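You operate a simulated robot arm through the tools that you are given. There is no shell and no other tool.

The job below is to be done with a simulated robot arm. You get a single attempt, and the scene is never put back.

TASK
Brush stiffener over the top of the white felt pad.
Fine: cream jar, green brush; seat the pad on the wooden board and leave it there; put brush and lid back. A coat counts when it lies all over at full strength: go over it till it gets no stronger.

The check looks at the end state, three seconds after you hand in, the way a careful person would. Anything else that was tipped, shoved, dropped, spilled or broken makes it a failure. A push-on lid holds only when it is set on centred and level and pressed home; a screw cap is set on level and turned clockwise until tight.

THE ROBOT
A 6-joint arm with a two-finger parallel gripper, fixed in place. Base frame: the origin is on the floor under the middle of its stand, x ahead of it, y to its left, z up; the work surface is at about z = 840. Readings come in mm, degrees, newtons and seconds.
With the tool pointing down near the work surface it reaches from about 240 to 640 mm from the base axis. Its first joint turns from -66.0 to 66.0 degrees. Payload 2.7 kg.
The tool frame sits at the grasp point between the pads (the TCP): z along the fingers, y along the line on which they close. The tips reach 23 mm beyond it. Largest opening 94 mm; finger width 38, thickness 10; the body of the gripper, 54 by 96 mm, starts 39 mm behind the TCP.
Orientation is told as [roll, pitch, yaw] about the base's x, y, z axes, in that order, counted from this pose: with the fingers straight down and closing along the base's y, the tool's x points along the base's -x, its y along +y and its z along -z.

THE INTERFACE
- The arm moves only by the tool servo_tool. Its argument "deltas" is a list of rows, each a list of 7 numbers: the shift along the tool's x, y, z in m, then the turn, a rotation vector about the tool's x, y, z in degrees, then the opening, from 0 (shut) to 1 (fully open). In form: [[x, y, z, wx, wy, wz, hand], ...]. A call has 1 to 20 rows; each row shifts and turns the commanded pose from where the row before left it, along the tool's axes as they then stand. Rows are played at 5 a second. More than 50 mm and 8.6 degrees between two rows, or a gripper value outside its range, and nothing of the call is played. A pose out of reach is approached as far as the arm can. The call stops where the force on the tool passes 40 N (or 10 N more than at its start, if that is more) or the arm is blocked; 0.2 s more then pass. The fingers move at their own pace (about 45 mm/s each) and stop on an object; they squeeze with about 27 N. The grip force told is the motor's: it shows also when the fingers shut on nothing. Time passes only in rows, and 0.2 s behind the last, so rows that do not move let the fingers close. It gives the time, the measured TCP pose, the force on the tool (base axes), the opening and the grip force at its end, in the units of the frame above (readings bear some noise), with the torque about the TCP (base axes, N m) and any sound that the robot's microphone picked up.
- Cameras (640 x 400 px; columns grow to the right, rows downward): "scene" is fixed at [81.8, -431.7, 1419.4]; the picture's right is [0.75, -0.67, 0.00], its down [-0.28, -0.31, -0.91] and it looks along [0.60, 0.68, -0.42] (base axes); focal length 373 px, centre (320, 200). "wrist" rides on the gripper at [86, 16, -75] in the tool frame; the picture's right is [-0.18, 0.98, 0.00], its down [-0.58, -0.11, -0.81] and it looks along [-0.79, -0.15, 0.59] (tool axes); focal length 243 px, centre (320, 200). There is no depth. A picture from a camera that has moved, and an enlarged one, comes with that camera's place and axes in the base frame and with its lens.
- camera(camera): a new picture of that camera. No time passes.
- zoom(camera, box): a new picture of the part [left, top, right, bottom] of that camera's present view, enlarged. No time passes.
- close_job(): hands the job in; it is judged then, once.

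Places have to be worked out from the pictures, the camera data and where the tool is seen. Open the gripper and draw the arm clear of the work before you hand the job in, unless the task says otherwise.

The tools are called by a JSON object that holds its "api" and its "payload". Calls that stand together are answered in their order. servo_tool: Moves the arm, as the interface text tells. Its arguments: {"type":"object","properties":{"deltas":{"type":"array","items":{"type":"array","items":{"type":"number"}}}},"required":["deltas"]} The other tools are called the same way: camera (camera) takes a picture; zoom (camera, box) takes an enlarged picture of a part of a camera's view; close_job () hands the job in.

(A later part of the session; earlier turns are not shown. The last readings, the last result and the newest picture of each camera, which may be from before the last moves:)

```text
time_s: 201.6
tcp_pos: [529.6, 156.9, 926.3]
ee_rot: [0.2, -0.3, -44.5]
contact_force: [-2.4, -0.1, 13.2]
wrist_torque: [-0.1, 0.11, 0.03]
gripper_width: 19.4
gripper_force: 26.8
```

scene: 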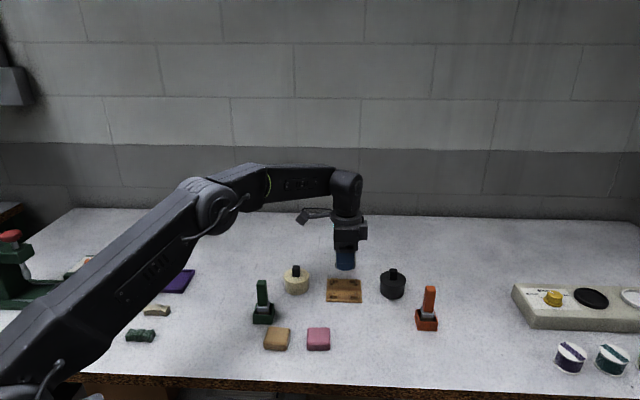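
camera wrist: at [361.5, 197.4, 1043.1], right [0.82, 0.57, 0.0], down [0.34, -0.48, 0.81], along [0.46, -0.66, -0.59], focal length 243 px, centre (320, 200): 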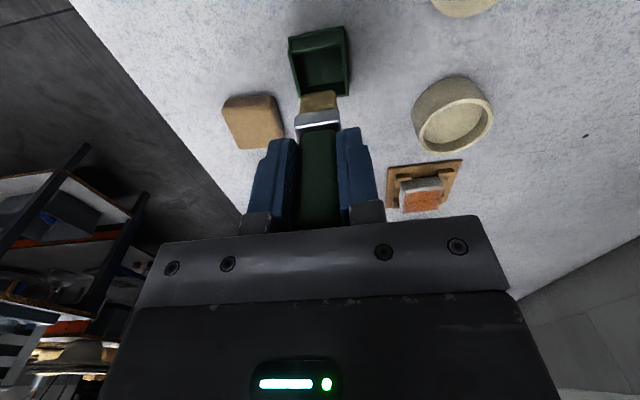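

Reloaded. I lift out and head for the near/back corner with more overlap this time.

{"api": "servo_tool", "payload": {"deltas": [[0, 0, -0.003, 0, 0, 0, 0], [0, 0, -0.005, 0, 0, 0, 0], [0, 0, -0.008, 0, 0, 0, 0], [0, 0, -0.01, 0, 0, 0, 0], [0, 0, -0.01, 0, 0, 0, 0], [0, 0, -0.0096, 0, 0, 0, 0], [0, 0, 0, 0, 0, 0, 0], [0, 0, 0, 0, 0, 0, 0]]}}

{"api": "servo_tool", "payload": {"deltas": [[-0.004, 0.0006, 0, 0, 0, 0, 0], [-0.008, 0.0012, 0, 0, 0, 0, 0], [-0.01, 0.0018, 0, 0, 0, 0, 0], [-0.01, 0.0018, 0, 0, 0, 0, 0], [-0.01, 0.0018, 0, 0, 0, 0, 0], [-0.01, 0.0018, 0, 0, 0, 0, 0], [-0.01, 0.0018, 0, 0, 0, 0, 0], [-0.01, 0.0018, 0, 0, 0, 0, 0], [-0.01, 0.0018, 0, 0, 0, 0, 0], [-0.006, 0.001, 0, 0, 0, 0, 0], [-0.0029, 0.001, 0, 0, 0, 0, 0], [0, 0, 0.012, 0, 0, 0, 0], [0, 0, 0.012, 0, 0, 0, 0], [0, 0, 0.01, 0, 0, 0, 0], [0, 0, 0.004, 0, 0, 0, 0], [0, 0, 0.0018, 0, 0, 0, 0], [0, 0, 0, 0, 0, 0, 0]]}}

{"api": "zoom", "payload": {"camera": "scene", "box": [325, 265, 365, 305]}}

```text
time_s: 203.4
tcp_pos: [529.3, 157.7, 971.7]
ee_rot: [0.0, -0.1, -44.5]
contact_force: [-0.4, 0.6, -0.1]
wrist_torque: [0.0, 0.01, -0.03]
gripper_width: 19.2
gripper_force: 26.9
```

```text
time_s: 207.0
tcp_pos: [605.3, 104.0, 931.9]
ee_rot: [0.0, -0.1, -44.5]
contact_force: [-0.3, 0.9, -1.4]
wrist_torque: [-0.02, 0.02, -0.02]
gripper_width: 19.6
gripper_force: 26.9
```

```text
10.00 times, centred on (345, 285) of scene
camera zoom: at [81.9, -431.7, 1419.4], right [0.75, -0.67, 0.0], down [-0.28, -0.31, -0.91], along [0.6, 0.68, -0.42], focal length 3730 px, centre (70, -650)
```

zoom: 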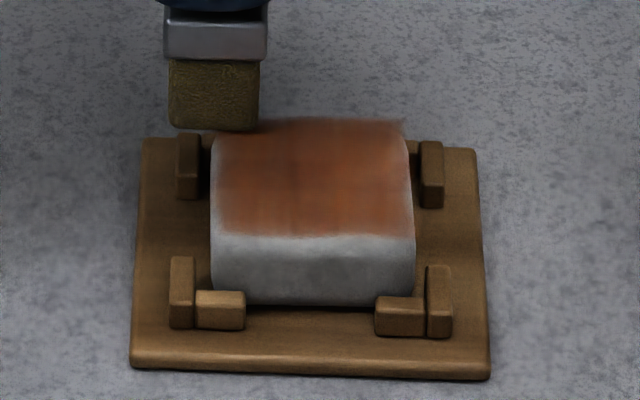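

No contact yet; I lower 0.9 mm and stroke the near edge, then the front edge, and back again.

{"api": "servo_tool", "payload": {"deltas": [[0, 0, 0.0009, 0, 0, 0, 0], [0, -0.006, 0, 0, 0, 0, 0], [0, -0.006, 0.0001, 0, 0, 0, 0], [0, -0.006, 0.0001, 0, 0, 0, 0], [0, -0.006, 0.0001, 0, 0, 0, 0], [0, -0.006, 0.0001, 0, 0, 0, 0], [0, -0.006, 0, 0, 0, 0, 0], [0, -0.006, 0, 0, 0, 0, 0], [0, -0.006, 0, 0, 0, 0, 0]]}}

{"api": "servo_tool", "payload": {"deltas": [[-0.006, 0, 0, 0, 0, 0, 0], [-0.006, 0, 0, 0, 0, 0, 0], [-0.006, 0, 0, 0, 0, 0, 0], [-0.006, 0, 0, 0, 0, 0, 0], [-0.006, 0, 0, 0, 0, 0, 0], [-0.006, 0, 0, 0, 0, 0, 0], [-0.006, 0, 0, 0, 0, 0, 0]]}}

{"api": "zoom", "payload": {"camera": "scene", "box": [325, 265, 365, 305]}}

{"api": "zoom", "payload": {"camera": "wrist", "box": [270, 10, 470, 170]}}

```text
time_s: 209.0
tcp_pos: [573.1, 69.0, 929.8]
ee_rot: [0.2, -0.2, -44.5]
contact_force: [5.1, 4.4, 13.6]
wrist_torque: [0.24, -0.42, 0.06]
gripper_width: 19.6
gripper_force: 26.9
```

```text
time_s: 210.6
tcp_pos: [602.0, 40.7, 930.4]
ee_rot: [0.1, -0.3, -44.6]
contact_force: [-3.3, 5.9, 16.8]
wrist_torque: [0.45, 0.21, 0.03]
gripper_width: 19.4
gripper_force: 27.0
```

```text
10.00 times, centred on (345, 285) of scene
camera zoom: at [81.4, -431.6, 1419.4], right [0.75, -0.67, 0.0], down [-0.28, -0.31, -0.91], along [0.6, 0.68, -0.42], focal length 3730 px, centre (70, -650)
```

zoom: 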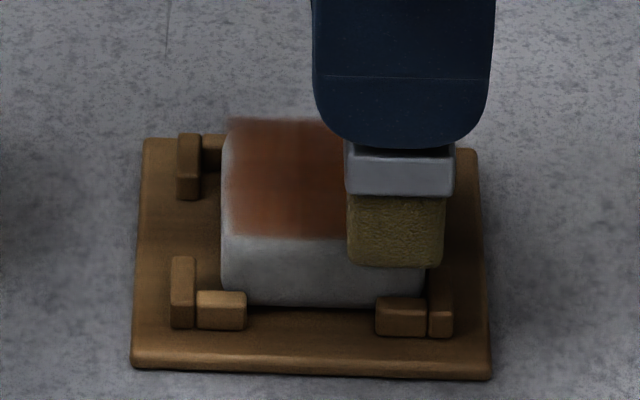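

```text
2.50 times, centred on (370, 90) of wrist
camera zoom: at [552.3, 112.2, 1004.1], right [0.82, 0.57, 0.0], down [0.34, -0.48, 0.81], along [0.46, -0.66, -0.59], focal length 606 px, centre (195, 475)
```

zoom: 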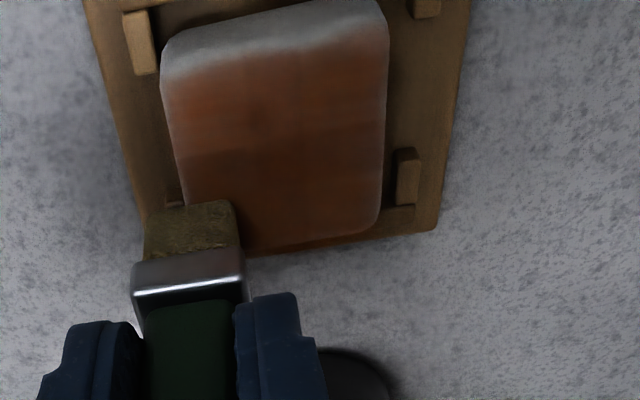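

Force is a little high; I ease up 0.4 mm and stroke back along the front and near edges, then also along the back edge.

{"api": "servo_tool", "payload": {"deltas": [[0, 0, -0.0004, 0, 0, 0, 0], [0.006, 0, 0, 0, 0, 0, 0], [0.006, 0, 0, 0, 0, 0, 0], [0.006, 0, 0, 0, 0, 0, 0], [0.006, 0, 0, 0, 0, 0, 0], [0.006, 0, 0, 0, 0, 0, 0], [0.006, 0, 0, 0, 0, 0, 0], [0.008, 0, 0, 0, 0, 0, 0], [0, 0.006, 0, 0, 0, 0, 0], [0, 0.006, 0, 0, 0, 0, 0], [0, 0.006, 0, 0, 0, 0, 0], [0, 0.006, 0, 0, 0, 0, 0], [0, 0.006, 0, 0, 0, 0, 0], [0, 0.006, 0, 0, 0, 0, 0], [0, 0.006, 0, 0, 0, 0, 0], [0, 0.006, 0, 0, 0, 0, 0]]}}

{"api": "zoom", "payload": {"camera": "scene", "box": [325, 265, 365, 305]}}

{"api": "zoom", "payload": {"camera": "wrist", "box": [210, 10, 410, 170]}}

```text
time_s: 214.0
tcp_pos: [603.7, 106.1, 930.5]
ee_rot: [0.0, -0.1, -44.5]
contact_force: [-2.9, -3.0, 7.3]
wrist_torque: [-0.21, 0.14, -0.05]
gripper_width: 19.5
gripper_force: 27.1
```

```text
10.00 times, centred on (345, 285) of scene
camera zoom: at [81.6, -431.8, 1419.4], right [0.75, -0.67, 0.0], down [-0.28, -0.31, -0.91], along [0.6, 0.68, -0.42], focal length 3730 px, centre (70, -650)
```

zoom: 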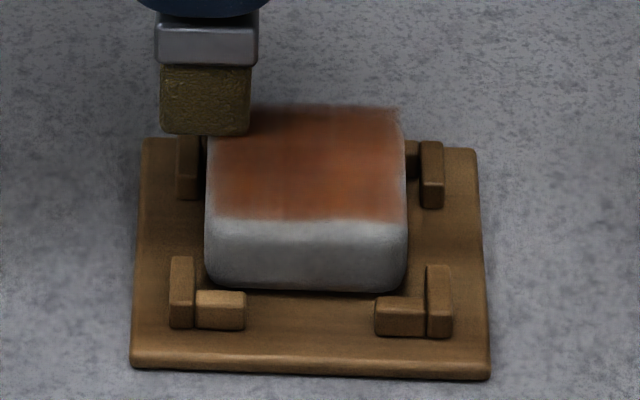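

```text
2.50 times, centred on (310, 90) of wrist
camera zoom: at [554.1, 177.4, 1004.4], right [0.82, 0.57, 0.0], down [0.34, -0.48, 0.81], along [0.46, -0.66, -0.59], focal length 606 px, centre (345, 475)
```

zoom: 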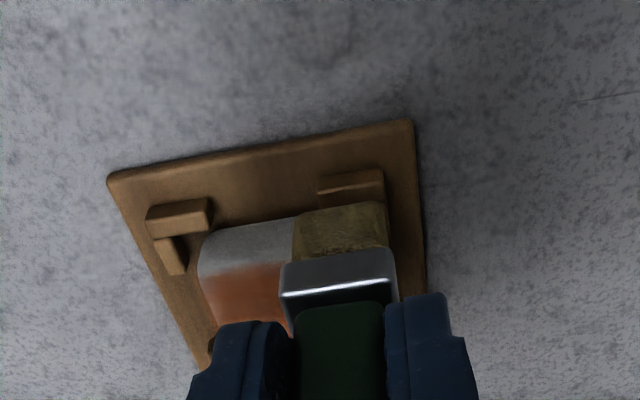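

I continue along the back and far edges.

{"api": "servo_tool", "payload": {"deltas": [[-0.006, 0, 0, 0, 0, 0, 0], [-0.006, 0, 0.0001, 0, 0, 0, 0], [-0.006, 0, 0.0001, 0, 0, 0, 0], [-0.006, 0, 0.0001, 0, 0, 0, 0], [-0.006, 0, 0, 0, 0, 0, 0], [-0.006, 0, 0, 0, 0, 0, 0], [-0.006, 0, 0, 0, 0, 0, 0], [-0.002, 0, 0, 0, 0, 0, 0], [0, -0.006, 0, 0, 0, 0, 0], [0, -0.006, 0, 0, 0, 0, 0], [0, -0.006, 0, 0, 0, 0, 0], [0, -0.006, 0, 0, 0, 0, 0], [0, -0.006, 0, 0, 0, 0, 0], [0, -0.006, 0, 0, 0, 0, 0], [0, -0.006, 0, 0, 0, 0, 0], [0, -0.004, 0, 0, 0, 0, 0]]}}

{"api": "zoom", "payload": {"camera": "wrist", "box": [270, 10, 470, 170]}}

```text
time_s: 217.4
tcp_pos: [604.7, 41.9, 930.7]
ee_rot: [0.1, -0.2, -44.5]
contact_force: [2.2, 3.3, 9.4]
wrist_torque: [0.24, -0.22, 0.01]
gripper_width: 19.4
gripper_force: 26.9
```

```text
2.50 times, centred on (370, 90) of wrist
camera zoom: at [553.7, 113.7, 1004.1], right [0.82, 0.57, 0.0], down [0.34, -0.48, 0.81], along [0.46, -0.66, -0.59], focal length 606 px, centre (195, 475)
```

zoom: 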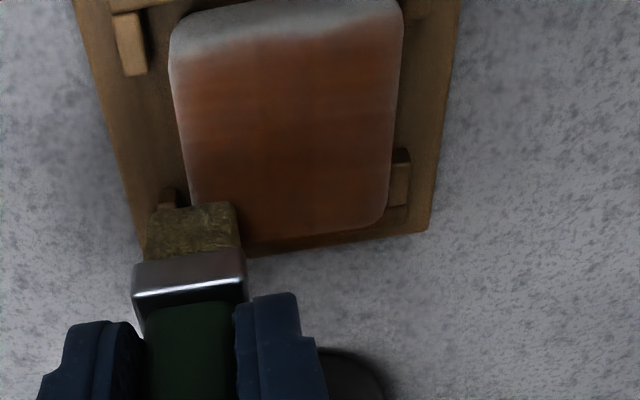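

Coverage to the edges looks better. One more set of lines over the middle while the brush is loaded.

{"api": "servo_tool", "payload": {"deltas": [[0.005, 0, 0, 0, 0, 0, 0], [0.004, 0, 0, 0, 0, 0, 0], [0, 0.006, 0, 0, 0, 0, 0], [0, 0.006, 0, 0, 0, 0, 0], [0, 0.006, 0, 0, 0, 0, 0], [0, 0.006, 0, 0, 0, 0, 0], [0, 0.006, 0, 0, 0, 0, 0], [0, 0.006, 0, 0, 0, 0, 0], [0, 0.006, 0, 0, 0, 0, 0], [0, 0.003, 0, 0, 0, 0, 0], [0.005, 0, 0, 0, 0, 0, 0], [0.004, 0, 0, 0, 0, 0, 0]]}}

{"api": "servo_tool", "payload": {"deltas": [[0, -0.006, 0, 0, 0, 0, 0], [0, -0.006, 0, 0, 0, 0, 0], [0, -0.006, 0, 0, 0, 0, 0], [0, -0.006, 0, 0, 0, 0, 0], [0, -0.006, 0, 0, 0, 0, 0], [0, -0.006, 0, 0, 0, 0, 0], [0, -0.006, 0, 0, 0, 0, 0], [0, -0.003, 0, 0, 0, 0, 0], [0.005, 0, 0, 0, 0, 0, 0], [0.005, 0, 0, 0, 0, 0, 0], [0, 0.006, 0, 0, 0, 0, 0], [0, 0.006, 0, 0, 0, 0, 0], [0, 0.006, 0, 0, 0, 0, 0], [0, 0.006, 0, 0, 0, 0, 0], [0, 0.006, 0, 0, 0, 0, 0], [0, 0.006, 0, 0, 0, 0, 0], [0, 0.006, 0, 0, 0, 0, 0], [0, 0.003, 0, 0, 0, 0, 0]]}}

{"api": "servo_tool", "payload": {"deltas": [[0.006, 0, 0, 0, 0, 0, 0], [0.006, 0, 0, 0, 0, 0, 0], [0, -0.006, 0, 0, 0, 0, 0], [0, -0.006, 0, 0, 0, 0, 0], [0, -0.006, 0, 0, 0, 0, 0], [0, -0.006, 0, 0, 0, 0, 0], [0, -0.006, 0, 0, 0, 0, 0], [0, -0.006, 0, 0, 0, 0, 0], [0, -0.006, 0, 0, 0, 0, 0], [0, -0.003, 0, 0, 0, 0, 0], [0, 0, -0.005, 0, 0, 0, 0], [0, 0, -0.015, 0, 0, 0, 0], [0, 0, -0.02, 0, 0, 0, 0], [0.015, 0.005, 0, 0, 0, 0, 0], [0.02, 0.006, 0, 0, 0, 0, 0], [0.02, 0.006, 0, 0, 0, 0, 0], [0.02, 0.006, 0, 0, 0, 0, 0], [0, 0, 0, 0, 0, 0, 0]]}}

{"api": "zoom", "payload": {"camera": "scene", "box": [333, 272, 357, 292]}}

```text
time_s: 220.0
tcp_pos: [622.0, 87.9, 930.2]
ee_rot: [0.1, -0.1, -44.5]
contact_force: [2.2, -2.7, 7.6]
wrist_torque: [-0.19, -0.18, 0.01]
gripper_width: 19.2
gripper_force: 27.0
```

```text
time_s: 223.8
tcp_pos: [616.3, 94.7, 930.6]
ee_rot: [0.2, -0.2, -44.6]
contact_force: [-2.7, -4.2, 15.2]
wrist_torque: [-0.37, 0.21, 0.0]
gripper_width: 19.3
gripper_force: 27.2
```

```text
time_s: 227.6
tcp_pos: [537.4, 139.4, 970.8]
ee_rot: [0.0, 0.0, -44.5]
contact_force: [0.2, 1.4, -0.5]
wrist_torque: [0.01, -0.03, 0.0]
gripper_width: 19.6
gripper_force: 26.6
```

```text
16.00 times, centred on (345, 282) of scene
camera zoom: at [81.9, -431.7, 1419.4], right [0.75, -0.67, 0.0], down [-0.28, -0.31, -0.91], along [0.6, 0.68, -0.42], focal length 5968 px, centre (-80, -1112)
```

zoom: 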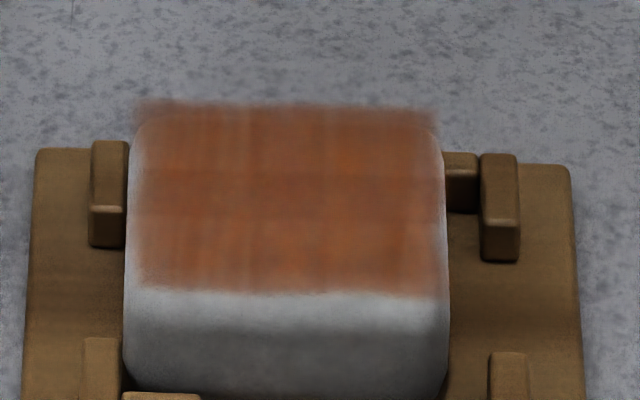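

The coat looks strong over the whole top; the pad slid to the near side of its recess but is still between the cleats. I carry the brush to its stand and check the pad again with the wrist camera from there.

{"api": "servo_tool", "payload": {"deltas": [[0.004, -0.005, 0, 0, 0, 0, 0], [0.008, -0.01, 0, 0, 0, 0, 0], [0.01, -0.012, 0, 0, 0, 0, 0], [0.01, -0.012, 0, 0, 0, 0, 0], [0.01, -0.012, 0, 0, 0, 0, 0], [0.01, -0.012, 0, 0, 0, 0, 0], [0.01, -0.012, 0, 0, 0, 0, 0], [0.01, -0.012, 0, 0, 0, 0, 0], [0.0052, -0.0067, 0, 0, 0, 0, 0], [0.003, -0.004, 0, 0, 0, 0, 0], [0, 0, 0, 0, 0, 0, 0], [0, 0, 0, 0, 0, 0, 0]]}}

{"api": "zoom", "payload": {"camera": "wrist", "box": [380, 160, 460, 220]}}

{"api": "zoom", "payload": {"camera": "scene", "box": [230, 235, 300, 330]}}

{"api": "zoom", "payload": {"camera": "scene", "box": [333, 272, 357, 292]}}

```text
time_s: 230.2
tcp_pos: [412.1, 125.8, 970.4]
ee_rot: [0.0, -0.2, -44.5]
contact_force: [-0.9, 0.0, 0.1]
wrist_torque: [-0.04, -0.02, 0.0]
gripper_width: 19.6
gripper_force: 26.6
```

```text
6.67 times, centred on (420, 190) of wrist
camera zoom: at [362.1, 197.4, 1043.7], right [0.82, 0.57, 0.0], down [0.34, -0.48, 0.81], along [0.46, -0.66, -0.59], focal length 1618 px, centre (-347, 267)
```

zoom: 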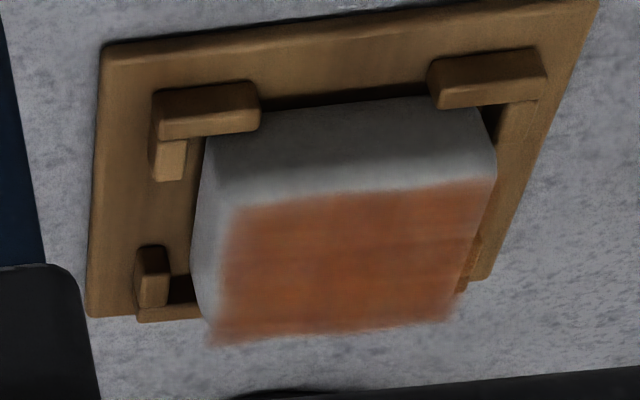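

```text
4.21 times, centred on (265, 282) of scene
camera zoom: at [81.9, -431.7, 1419.4], right [0.75, -0.67, 0.0], down [-0.28, -0.31, -0.91], along [0.6, 0.68, -0.42], focal length 1571 px, centre (552, -147)
```

zoom: 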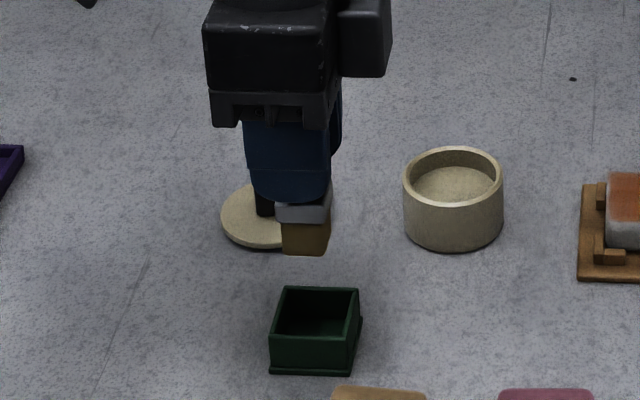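

```text
16.00 times, centred on (345, 282) of scene
camera zoom: at [81.9, -431.7, 1419.4], right [0.75, -0.67, 0.0], down [-0.28, -0.31, -0.91], along [0.6, 0.68, -0.42], focal length 5968 px, centre (-80, -1112)
```

zoom: 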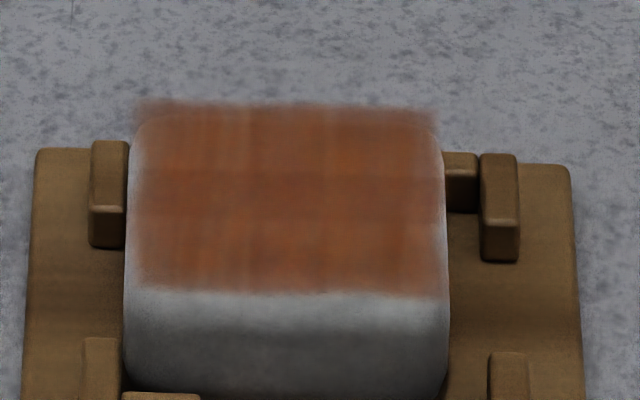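

The coat edges look the same as before the extra edge passes, so it is as strong as it gets. I lower the brush toward the stand, stopping just above its rim to check.

{"api": "servo_tool", "payload": {"deltas": [[0, 0, 0.006, 0, 0, 0, 0], [0, 0, 0.01, 0, 0, 0, 0], [0, 0, 0.01, 0, 0, 0, 0], [0, 0, 0.006, 0, 0, 0, 0], [0, 0, 0.002, 0, 0, 0, 0], [0, 0, 0, 0, 0, 0, 0]]}}

{"api": "zoom", "payload": {"camera": "scene", "box": [240, 265, 290, 330]}}

{"api": "zoom", "payload": {"camera": "wrist", "box": [250, 10, 390, 130]}}

```text
time_s: 231.6
tcp_pos: [411.7, 125.0, 935.1]
ee_rot: [-0.1, -0.1, -44.5]
contact_force: [-0.1, 0.0, -0.2]
wrist_torque: [-0.03, 0.0, 0.0]
gripper_width: 19.2
gripper_force: 26.5
```

```text
6.15 times, centred on (265, 298) of scene
camera zoom: at [81.9, -431.7, 1419.4], right [0.75, -0.67, 0.0], down [-0.28, -0.31, -0.91], along [0.6, 0.68, -0.42], focal length 2296 px, centre (658, -400)
```

zoom: 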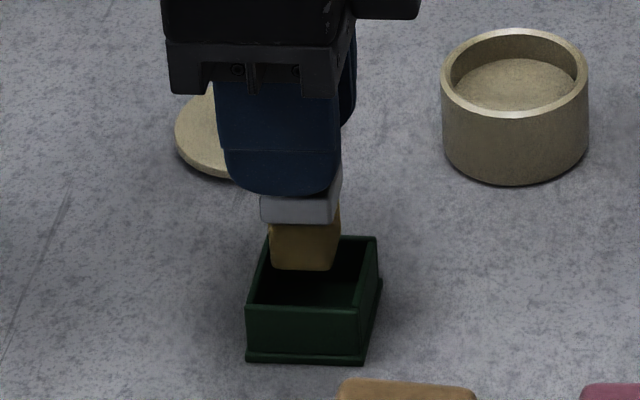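

```text
3.33 times, centred on (320, 70) of wrist
camera zoom: at [361.3, 197.1, 1009.3], right [0.82, 0.57, 0.0], down [0.34, -0.48, 0.81], along [0.46, -0.66, -0.59], focal length 809 px, centre (320, 633)
```

zoom: 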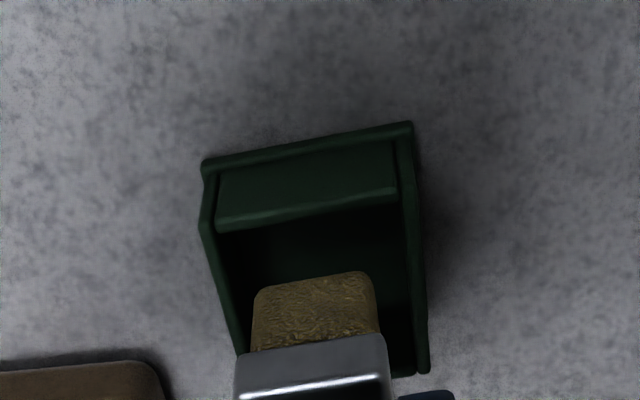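

Well centred over the stand's opening. I lower on, then in 1 mm steps to contact.

{"api": "servo_tool", "payload": {"deltas": [[0, 0, 0.005, 0, 0, 0, 0], [0, 0, 0.006, 0, 0, 0, 0], [0, 0, 0.006, 0, 0, 0, 0], [0, 0, 0.005, 0, 0, 0, 0], [0, 0, 0.002, 0, 0, 0, 0], [0, 0, 0, 0, 0, 0, 0]]}}

{"api": "servo_tool", "payload": {"deltas": [[0, 0, 0.001, 0, 0, 0, 0], [0, 0, 0.001, 0, 0, 0, 0], [0, 0, 0, 0, 0, 0, 0]]}}

{"api": "zoom", "payload": {"camera": "scene", "box": [240, 265, 290, 330]}}

```text
time_s: 233.0
tcp_pos: [411.0, 125.8, 911.9]
ee_rot: [0.0, 0.0, -44.5]
contact_force: [-0.5, 0.6, -0.5]
wrist_torque: [0.01, 0.0, 0.0]
gripper_width: 19.3
gripper_force: 27.3
```

```text
time_s: 233.8
tcp_pos: [411.7, 125.2, 910.0]
ee_rot: [0.0, -0.1, -44.5]
contact_force: [-0.3, 0.2, 0.2]
wrist_torque: [-0.02, -0.04, 0.0]
gripper_width: 19.4
gripper_force: 27.5
```

```text
6.15 times, centred on (265, 298) of scene
camera zoom: at [81.9, -431.7, 1419.4], right [0.75, -0.67, 0.0], down [-0.28, -0.31, -0.91], along [0.6, 0.68, -0.42], focal length 2296 px, centre (658, -400)
```

zoom: 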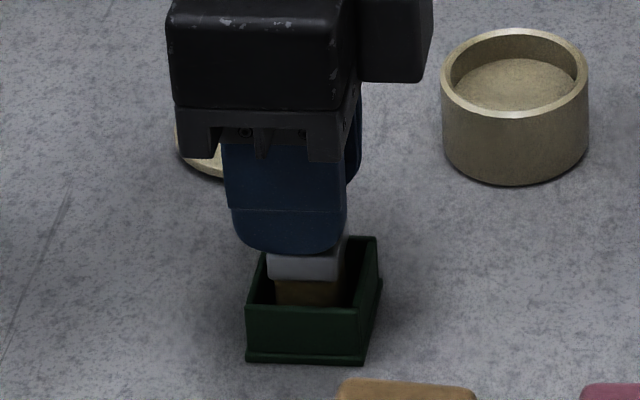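

No contact yet; I go on in 0.8 mm steps.

{"api": "servo_tool", "payload": {"deltas": [[0, 0, 0.0008, 0, 0, 0, 0], [0, 0, 0, 0, 0, 0, 0]]}}

{"api": "servo_tool", "payload": {"deltas": [[0, 0, 0.0008, 0, 0, 0, 0], [0, 0, 0, 0, 0, 0, 0]]}}

```text
time_s: 234.4
tcp_pos: [412.5, 126.0, 909.8]
ee_rot: [0.0, -0.2, -44.5]
contact_force: [-0.6, -0.6, 0.4]
wrist_torque: [0.02, 0.02, 0.02]
gripper_width: 19.4
gripper_force: 27.4
```

```text
time_s: 235.0
tcp_pos: [412.4, 125.4, 908.5]
ee_rot: [0.0, -0.1, -44.4]
contact_force: [0.3, 0.0, -0.3]
wrist_torque: [-0.01, 0.05, -0.01]
gripper_width: 19.4
gripper_force: 27.0
```

{"api": "servo_tool", "payload": {"deltas": [[0, 0, 0.0008, 0, 0, 0, 0], [0, 0, 0, 0, 0, 0, 0]]}}

{"api": "servo_tool", "payload": {"deltas": [[0, 0, 0.0007, 0, 0, 0, 0], [0, 0, 0, 0, 0, 0, 0]]}}

{"api": "zoom", "payload": {"camera": "scene", "box": [240, 265, 290, 330]}}

```text
time_s: 235.6
tcp_pos: [412.8, 126.0, 907.8]
ee_rot: [0.0, -0.1, -44.5]
contact_force: [-0.1, 0.2, -0.8]
wrist_torque: [0.0, 0.02, 0.02]
gripper_width: 19.8
gripper_force: 26.6
```

```text
time_s: 236.2
tcp_pos: [413.0, 125.3, 906.8]
ee_rot: [0.1, -0.1, -44.6]
contact_force: [-2.3, 1.1, 7.2]
wrist_torque: [0.0, 0.09, 0.01]
gripper_width: 19.6
gripper_force: 26.4
```

```text
6.15 times, centred on (265, 298) of scene
camera zoom: at [81.7, -431.7, 1419.4], right [0.75, -0.67, 0.0], down [-0.28, -0.31, -0.91], along [0.6, 0.68, -0.42], focal length 2296 px, centre (658, -400)
```

zoom: 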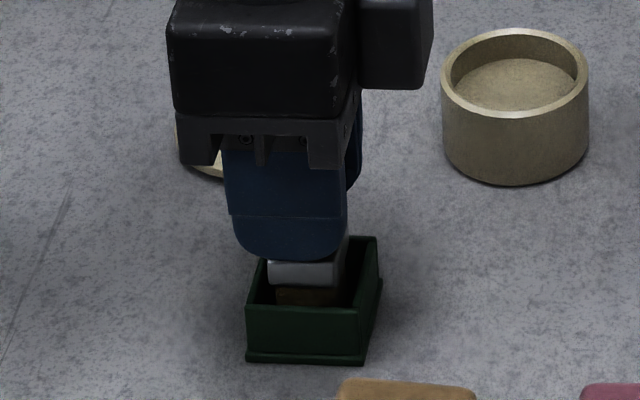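

The brush has reached the stand's floor (7 N). I ease up 0.4 mm, open gently, and check it stands.

{"api": "servo_tool", "payload": {"deltas": [[0, 0, -0.0005, 0, 0, 0, 0], [0, 0, 0, 0, 0, 0, 0.23], [0, 0, 0, 0, 0, 0, 0.27], [0, 0, 0, 0, 0, 0, 0.35], [0, 0, 0, 0, 0, 0, 0.45], [0, 0, 0, 0, 0, 0, 0.55], [0, 0, 0, 0, 0, 0, 0.6]]}}

{"api": "zoom", "payload": {"camera": "scene", "box": [240, 265, 290, 330]}}

{"api": "zoom", "payload": {"camera": "wrist", "box": [210, 0, 430, 200]}}

```text
time_s: 237.8
tcp_pos: [411.9, 125.1, 908.2]
ee_rot: [0.0, -0.2, -44.5]
contact_force: [-0.4, 0.1, -1.2]
wrist_torque: [0.0, 0.0, -0.04]
gripper_width: 55.9
gripper_force: 0.0
```

```text
6.15 times, centred on (265, 298) of scene
camera zoom: at [81.8, -431.7, 1419.4], right [0.75, -0.67, 0.0], down [-0.28, -0.31, -0.91], along [0.6, 0.68, -0.42], focal length 2296 px, centre (658, -400)
```

zoom: 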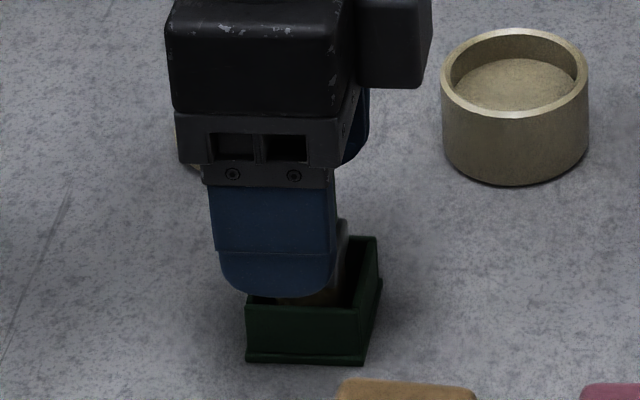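

```text
2.00 times, centred on (320, 100) of wrist
camera zoom: at [361.9, 197.8, 981.3], right [0.82, 0.57, 0.0], down [0.34, -0.48, 0.81], along [0.46, -0.66, -0.59], focal length 485 px, centre (320, 400)
```

zoom: 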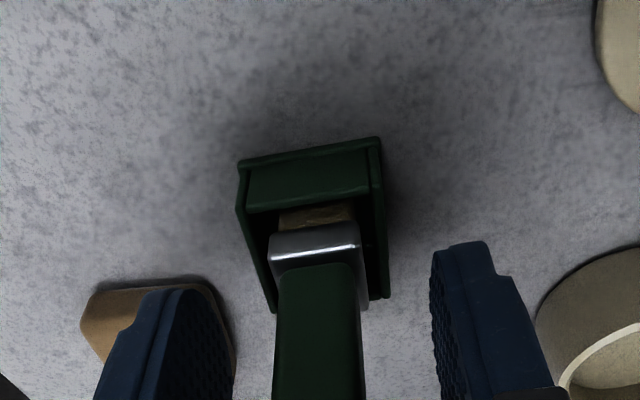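

The brush stands on its own. I rise straight up and check it.

{"api": "servo_tool", "payload": {"deltas": [[0, 0, -0.005, 0, 0, 0, 0.6], [0, 0, -0.015, 0, 0, 0, 0.6], [0, 0, -0.025, 0, 0, 0, 0.6], [0, 0, -0.03, 0, 0, 0, 0.6], [0, 0, -0.0234, 0, 0, 0, 0.6], [0, 0, 0, 0, 0, 0, 0.6]]}}

{"api": "zoom", "payload": {"camera": "scene", "box": [220, 235, 310, 335]}}

{"api": "zoom", "payload": {"camera": "wrist", "box": [380, 120, 480, 220]}}

```text
time_s: 239.2
tcp_pos: [412.7, 125.7, 1006.7]
ee_rot: [0.0, -0.1, -44.5]
contact_force: [-0.4, -0.9, 1.2]
wrist_torque: [0.03, -0.02, 0.0]
gripper_width: 56.4
gripper_force: 0.1
```

```text
4.00 times, centred on (265, 285) of scene
camera zoom: at [81.8, -431.7, 1419.4], right [0.75, -0.67, 0.0], down [-0.28, -0.31, -0.91], along [0.6, 0.68, -0.42], focal length 1492 px, centre (540, -140)
```

zoom: 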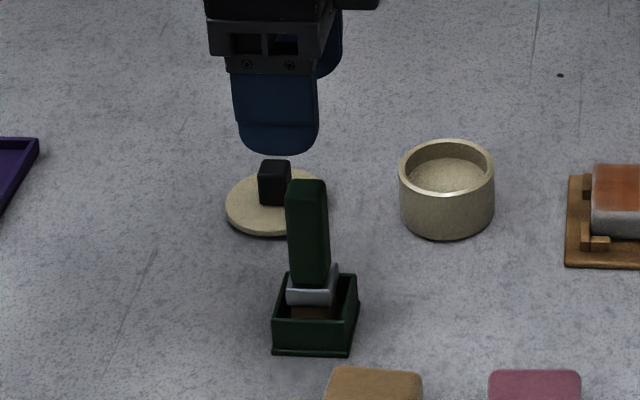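

```text
4.00 times, centred on (430, 170) of wrist
camera zoom: at [361.7, 197.3, 1080.0], right [0.82, 0.57, 0.0], down [0.34, -0.48, 0.81], along [0.46, -0.66, -0.59], focal length 970 px, centre (-120, 320)
```

zoom: 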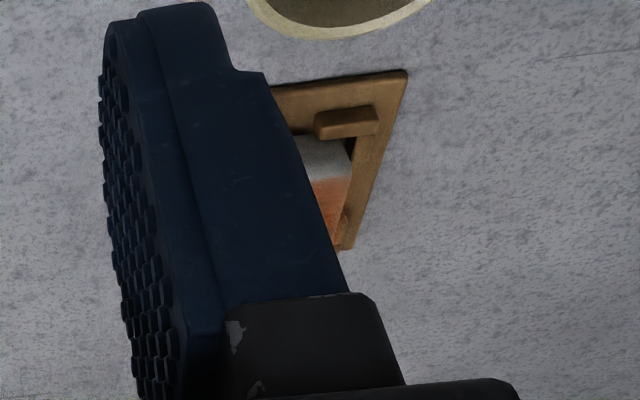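

Brush is back in place. Before closing the jar I look at the coat close-up with the unobstructed wrist camera above the pad.

{"api": "servo_tool", "payload": {"deltas": [[-0.015, 0.01, -0.01, 0, 0, 0, 0.6], [-0.03, 0.02, 0, 0, 0, 0, 0.6], [-0.03, 0.02, 0, 0, 0, 0, 0.6], [-0.03, 0.02, 0, 0, 0, 0, 0.6], [-0.03, 0.0187, 0, 0, 0, 0, 0.6], [-0.022, 0.01, 0, 0, 0, 0, 0.6], [0, 0, 0, 0, 0, 0, 0.6]]}}

{"api": "camera", "payload": {"camera": "wrist"}}

{"api": "zoom", "payload": {"camera": "wrist", "box": [270, 20, 370, 120]}}

{"api": "zoom", "payload": {"camera": "scene", "box": [312, 255, 376, 315]}}

```text
time_s: 240.8
tcp_pos: [590.7, 84.5, 1016.2]
ee_rot: [0.0, -0.1, -44.5]
contact_force: [-0.1, -0.8, -0.1]
wrist_torque: [-0.01, 0.02, 0.0]
gripper_width: 56.4
gripper_force: 0.1
```

```text
taken
camera wrist: at [541.8, 156.5, 1089.7], right [0.82, 0.57, 0.0], down [0.34, -0.48, 0.81], along [0.46, -0.66, -0.59], focal length 243 px, centre (320, 200)
```

wrist: 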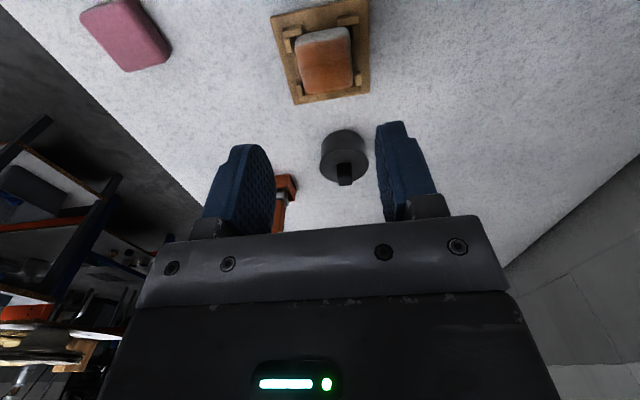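

```text
4.00 times, centred on (320, 70) of wrist
camera zoom: at [541.8, 156.5, 1089.7], right [0.82, 0.57, 0.0], down [0.34, -0.48, 0.81], along [0.46, -0.66, -0.59], focal length 970 px, centre (320, 720)
```

zoom: 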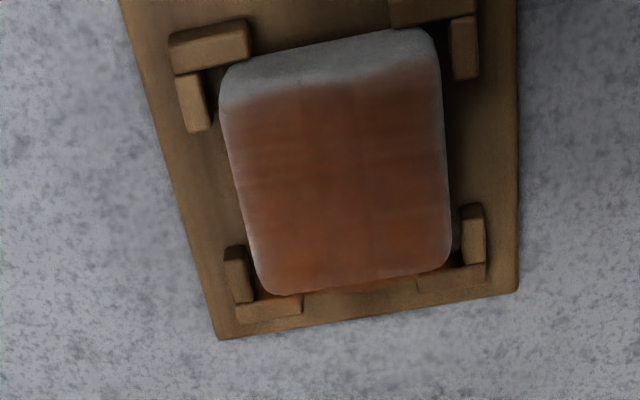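

```text
6.67 times, centred on (344, 285) of scene
camera zoom: at [81.9, -431.7, 1419.4], right [0.75, -0.67, 0.0], down [-0.28, -0.31, -0.91], along [0.6, 0.68, -0.42], focal length 2487 px, centre (160, -367)
```

zoom: 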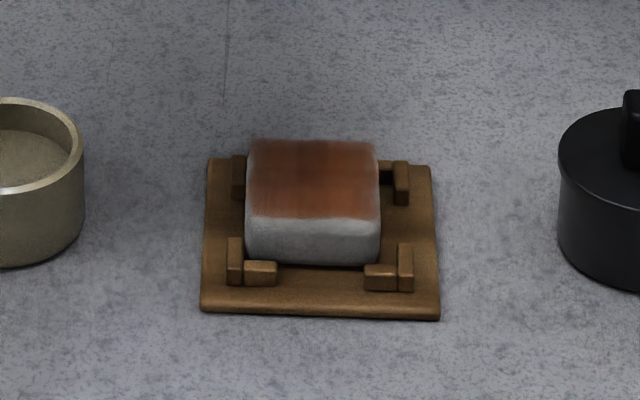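

I go closer for a sharper look at the edge cells.

{"api": "servo_tool", "payload": {"deltas": [[0.005, 0, 0.02, 0, 0, 0, 0.6], [0.005, 0, 0.02, 0, 0, 0, 0.6], [0.005, 0, 0.01, 0, 0, 0, 0.6], [0, 0, 0, 0, 0, 0, 0.6]]}}

{"api": "zoom", "payload": {"camera": "wrist", "box": [250, 20, 390, 130]}}

```text
time_s: 241.8
tcp_pos: [582.9, 96.2, 965.1]
ee_rot: [-0.1, 0.0, -44.5]
contact_force: [0.0, -0.6, -0.1]
wrist_torque: [-0.02, 0.01, 0.0]
gripper_width: 56.0
gripper_force: 0.0
```

```text
3.64 times, centred on (320, 75) of wrist
camera zoom: at [531.2, 167.6, 1039.0], right [0.82, 0.57, 0.0], down [0.34, -0.48, 0.81], along [0.46, -0.66, -0.59], focal length 882 px, centre (320, 654)
```

zoom: 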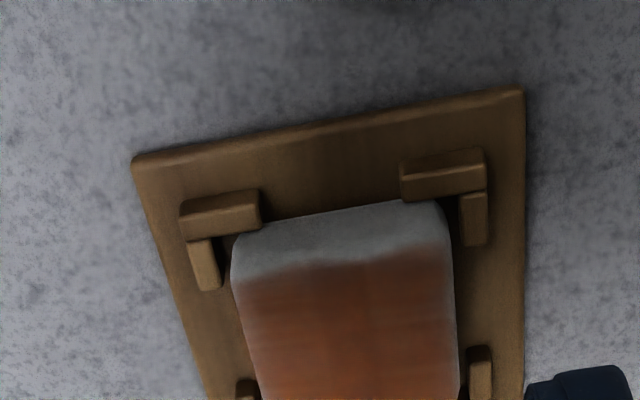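

{"api": "zoom", "payload": {"camera": "wrist", "box": [285, 70, 375, 150]}}

```text
5.00 times, centred on (330, 110) of wrist
camera zoom: at [531.2, 167.6, 1039.0], right [0.82, 0.57, 0.0], down [0.34, -0.48, 0.81], along [0.46, -0.66, -0.59], focal length 1213 px, centre (270, 650)
```

zoom: 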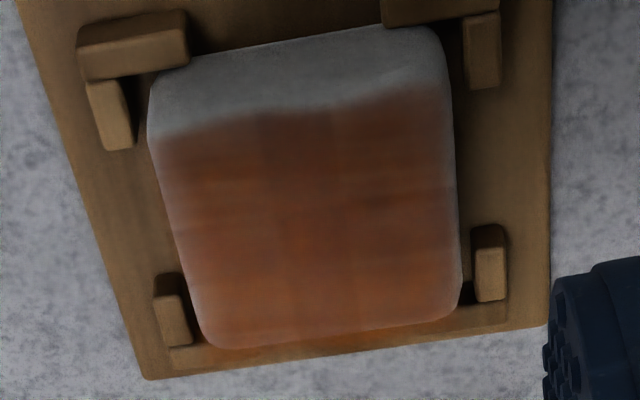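

The stain reaches every edge and its pattern no longer changes between passes, so the coat is complete. Now I go to fetch the lid at its table spot.

{"api": "servo_tool", "payload": {"deltas": [[0.005, 0, -0.01, 0, 0, 0, 0.6], [0.02, 0.0006, -0.0098, 0, 0, 0, 0.6], [0.03, 0.001, 0, 0, 0, 0, 0.55], [0.03, 0.001, 0, 0, 0, 0, 0.5], [0.03, 0.001, 0, 0, 0, 0, 0.5], [0.03, 0.001, 0, 0, 0, 0, 0.5], [0.025, 0.001, 0, 0, 0, 0, 0.5], [0.015, 0, 0, 0, 0, 0, 0.5], [0, 0, 0, 0, 0, 0, 0.5]]}}

{"api": "camera", "payload": {"camera": "wrist"}}

{"api": "zoom", "payload": {"camera": "scene", "box": [220, 225, 310, 325]}}

```text
time_s: 243.8
tcp_pos: [454.6, 228.7, 985.9]
ee_rot: [0.0, -0.2, -44.4]
contact_force: [-0.8, 0.0, -0.6]
wrist_torque: [0.01, 0.01, 0.0]
gripper_width: 47.1
gripper_force: 0.0
```

```text
taken
camera wrist: at [404.0, 301.9, 1059.9], right [0.82, 0.57, 0.0], down [0.34, -0.48, 0.81], along [0.46, -0.66, -0.59], focal length 243 px, centre (320, 200)
```

wrist: 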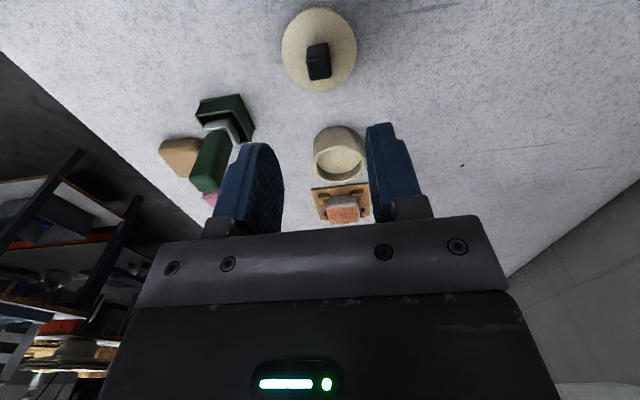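

```text
4.00 times, centred on (265, 275) of scene
camera zoom: at [81.9, -431.7, 1419.4], right [0.75, -0.67, 0.0], down [-0.28, -0.31, -0.91], along [0.6, 0.68, -0.42], focal length 1492 px, centre (540, -100)
```

zoom: 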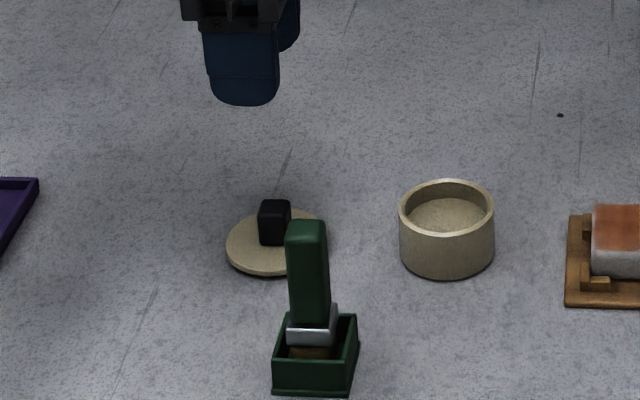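

I descend over the lid knob with the fingers half open, checking partway.

{"api": "servo_tool", "payload": {"deltas": [[0, 0, 0.02, 0, 0, 0, 0.5], [0, 0, 0.025, 0, 0, 0, 0.5], [0, 0, 0.025, 0, 0, 0, 0.5], [0, 0, 0.01, 0, 0, 0, 0.5], [0, 0, 0, 0, 0, 0, 0.5]]}}

{"api": "zoom", "payload": {"camera": "wrist", "box": [210, 20, 430, 220]}}

{"api": "zoom", "payload": {"camera": "scene", "box": [220, 245, 290, 305]}}

```text
time_s: 245.0
tcp_pos: [454.5, 229.6, 905.9]
ee_rot: [0.0, -0.1, -44.5]
contact_force: [0.1, -0.5, 0.1]
wrist_torque: [0.03, -0.02, -0.01]
gripper_width: 47.1
gripper_force: 0.1
```

```text
2.00 times, centred on (320, 120) of wrist
camera zoom: at [404.6, 301.0, 979.0], right [0.82, 0.57, 0.0], down [0.34, -0.48, 0.81], along [0.46, -0.66, -0.59], focal length 485 px, centre (320, 360)
```

zoom: 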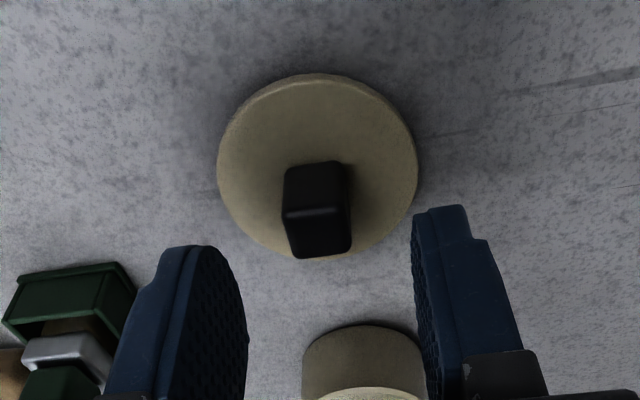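

```text
6.67 times, centred on (255, 275) of scene
camera zoom: at [81.9, -431.7, 1419.4], right [0.75, -0.67, 0.0], down [-0.28, -0.31, -0.91], along [0.6, 0.68, -0.42], focal length 2487 px, centre (753, -300)
```

zoom: 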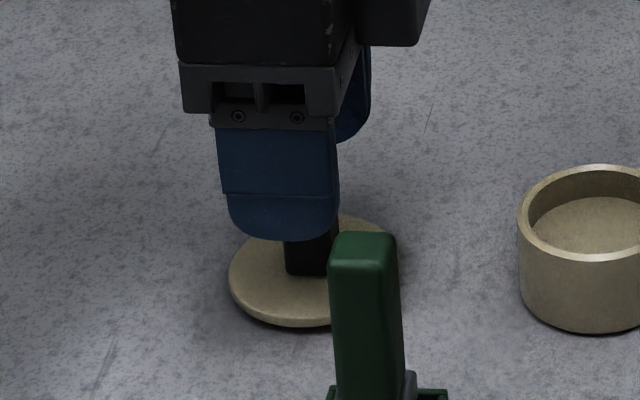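

Aligned. I lower the last 30 mm and close on the knob.

{"api": "servo_tool", "payload": {"deltas": [[0, 0, 0.012, 0, 0, 0, 0.5], [0, 0, 0.012, 0, 0, 0, 0.5], [0, 0, 0.006, 0, 0, 0, 0.5], [0, 0, 0, 0, 0, 0, 0.35], [0, 0, 0, 0, 0, 0, 0.25], [0, 0, 0, 0, 0, 0, 0.15], [0, 0, 0, 0, 0, 0, 0], [0, 0, 0, 0, 0, 0, 0], [0, 0, 0, 0, 0, 0, 0], [0, 0, 0, 0, 0, 0, 0]]}}

{"api": "zoom", "payload": {"camera": "wrist", "box": [210, 20, 430, 220]}}

```text
time_s: 247.2
tcp_pos: [454.6, 229.1, 875.9]
ee_rot: [0.1, -0.1, -44.5]
contact_force: [0.0, -0.2, 0.4]
wrist_torque: [0.05, 0.0, -0.03]
gripper_width: 17.0
gripper_force: 27.6
```

```text
2.00 times, centred on (320, 120) of wrist
camera zoom: at [404.4, 301.7, 949.0], right [0.82, 0.57, 0.0], down [0.34, -0.48, 0.81], along [0.46, -0.66, -0.59], focal length 485 px, centre (320, 360)
```

zoom: 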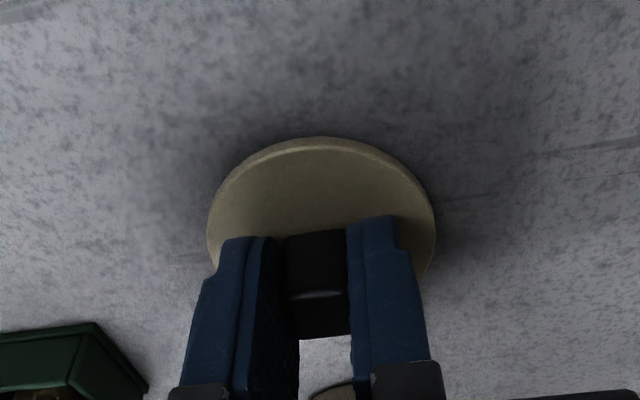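

Lid gripped. I lift gently and carry it back along tool -x by exactly 105 mm to above the jar.

{"api": "servo_tool", "payload": {"deltas": [[0, 0, -0.004, 0, 0, 0, 0], [0, 0, -0.008, 0, 0, 0, 0], [0, 0, -0.012, 0, 0, 0, 0], [0, 0, -0.014, 0, 0, 0, 0], [0, 0, -0.014, 0, 0, 0, 0], [0, 0, -0.012, 0, 0, 0, 0], [0, 0, -0.006, 0, 0, 0, 0], [-0.005, 0, 0, 0, 0, 0, 0], [-0.01, 0, 0, 0, 0, 0, 0], [-0.015, 0, 0, 0, 0, 0, 0], [-0.015, 0, 0, 0, 0, 0, 0], [-0.015, 0, 0, 0, 0, 0, 0], [-0.015, 0, 0, 0, 0, 0, 0], [-0.015, 0, 0, 0, 0, 0, 0], [-0.01, 0, 0, 0, 0, 0, 0], [-0.005, 0, 0, 0, 0, 0, 0], [0, 0, 0, 0, 0, 0, 0]]}}

{"api": "zoom", "payload": {"camera": "scene", "box": [264, 235, 328, 305]}}

{"api": "zoom", "payload": {"camera": "wrist", "box": [210, 0, 430, 200]}}

```text
time_s: 250.8
tcp_pos: [529.0, 156.1, 945.5]
ee_rot: [0.0, -0.1, -44.5]
contact_force: [0.1, 0.0, -0.5]
wrist_torque: [0.01, -0.02, -0.01]
gripper_width: 17.0
gripper_force: 27.1
```

```text
5.71 times, centred on (296, 270) of scene
camera zoom: at [81.9, -431.7, 1419.4], right [0.75, -0.67, 0.0], down [-0.28, -0.31, -0.91], along [0.6, 0.68, -0.42], focal length 2132 px, centre (457, -200)
```

zoom: 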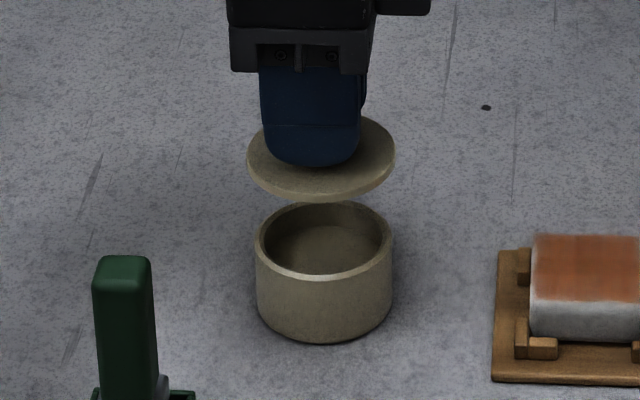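

```text
2.00 times, centred on (320, 100) of wrist
camera zoom: at [479.1, 227.6, 1019.7], right [0.82, 0.57, 0.0], down [0.34, -0.48, 0.81], along [0.46, -0.66, -0.59], focal length 485 px, centre (320, 400)
```

zoom: 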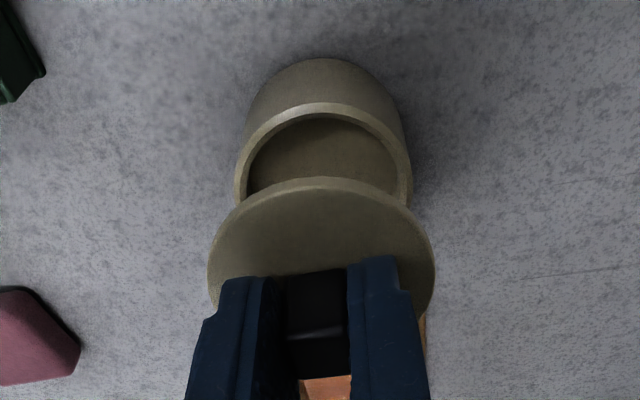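

The lid is centred over the jar within ~0.6 mm. I lower it to just above the rim and check.

{"api": "servo_tool", "payload": {"deltas": [[0, 0, 0.006, 0, 0, 0, 0], [0, 0, 0.01, 0, 0, 0, 0], [0, 0, 0.01, 0, 0, 0, 0], [0, 0, 0.006, 0, 0, 0, 0], [0, 0, 0.003, 0, 0, 0, 0], [0, 0, 0, 0, 0, 0, 0]]}}

{"api": "zoom", "payload": {"camera": "scene", "box": [274, 255, 318, 300]}}

{"api": "zoom", "payload": {"camera": "wrist", "box": [240, 40, 400, 170]}}

```text
time_s: 252.2
tcp_pos: [528.7, 156.4, 909.1]
ee_rot: [-0.1, -0.1, -44.4]
contact_force: [0.1, 0.5, -0.7]
wrist_torque: [0.01, -0.01, 0.02]
gripper_width: 17.3
gripper_force: 27.2
```

```text
8.89 times, centred on (296, 278) of scene
camera zoom: at [81.9, -431.7, 1419.4], right [0.75, -0.67, 0.0], down [-0.28, -0.31, -0.91], along [0.6, 0.68, -0.42], focal length 3316 px, centre (533, -489)
```

zoom: 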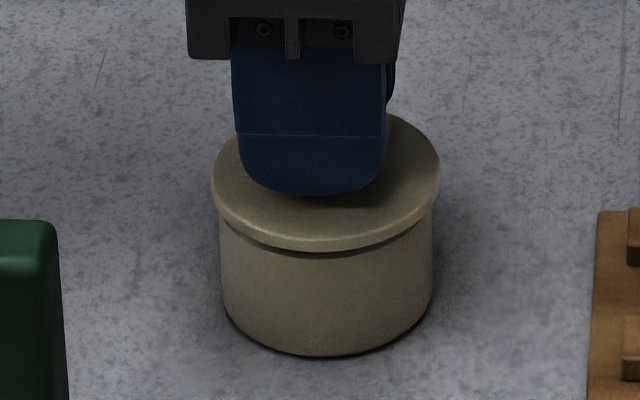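

```text
3.08 times, centred on (320, 105) of wrist
camera zoom: at [479.3, 227.9, 983.1], right [0.82, 0.57, 0.0], down [0.34, -0.48, 0.81], along [0.46, -0.66, -0.59], focal length 746 px, centre (320, 492)
```

zoom: 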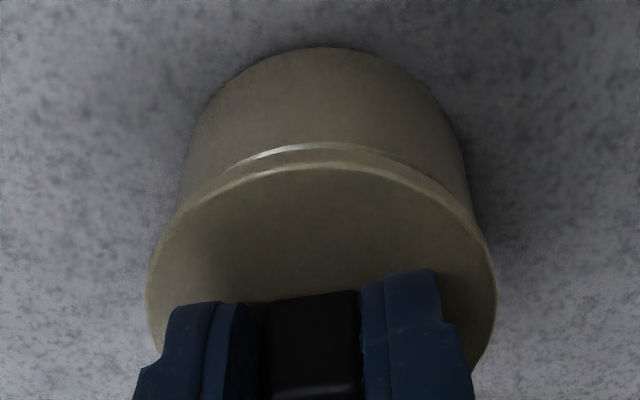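

About 5 mm above the rim and well centred. I zoom on the left and right edges to verify centring more exactly.

{"api": "zoom", "payload": {"camera": "wrist", "box": [265, 70, 305, 130]}}

{"api": "zoom", "payload": {"camera": "wrist", "box": [345, 70, 385, 130]}}

{"api": "zoom", "payload": {"camera": "scene", "box": [282, 262, 312, 297]}}

```text
6.67 times, centred on (285, 100) of wrist
camera zoom: at [479.3, 227.9, 983.1], right [0.82, 0.57, 0.0], down [0.34, -0.48, 0.81], along [0.46, -0.66, -0.59], focal length 1618 px, centre (553, 867)
```

zoom: 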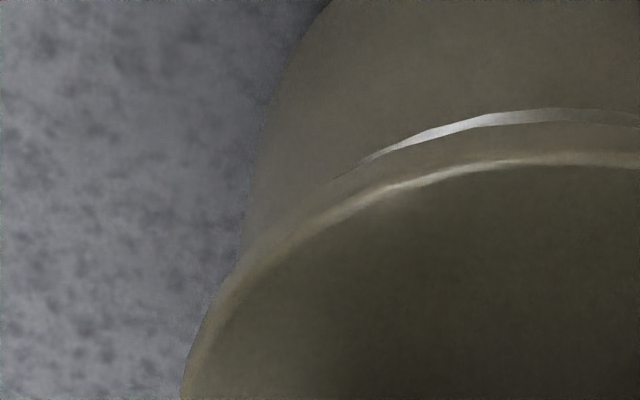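

```text
6.67 times, centred on (365, 100) of wrist
camera zoom: at [479.3, 227.9, 983.1], right [0.82, 0.57, 0.0], down [0.34, -0.48, 0.81], along [0.46, -0.66, -0.59], focal length 1618 px, centre (20, 867)
```

zoom: 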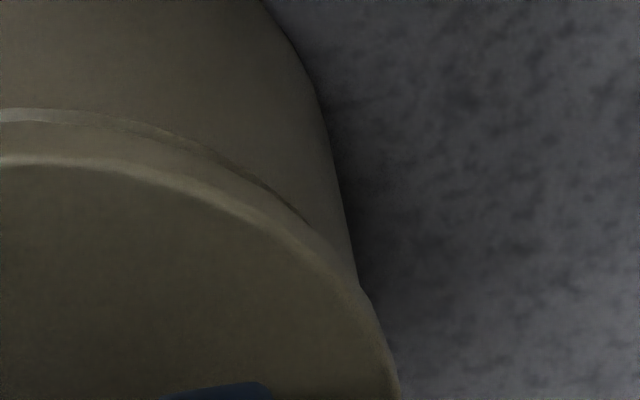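

```text
11.43 times, centred on (297, 280) of scene
camera zoom: at [81.9, -431.7, 1419.4], right [0.75, -0.67, 0.0], down [-0.28, -0.31, -0.91], along [0.6, 0.68, -0.42], focal length 4263 px, centre (583, -709)
```

zoom: 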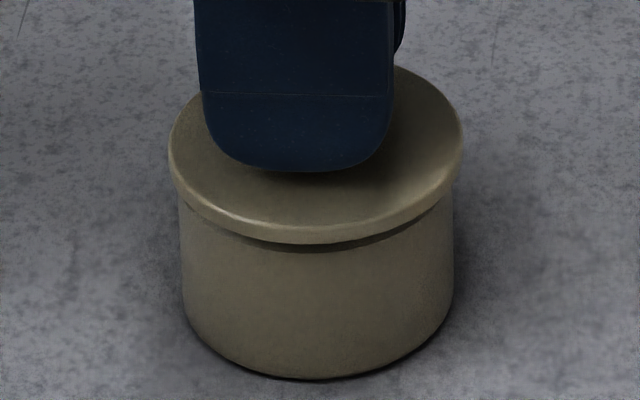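

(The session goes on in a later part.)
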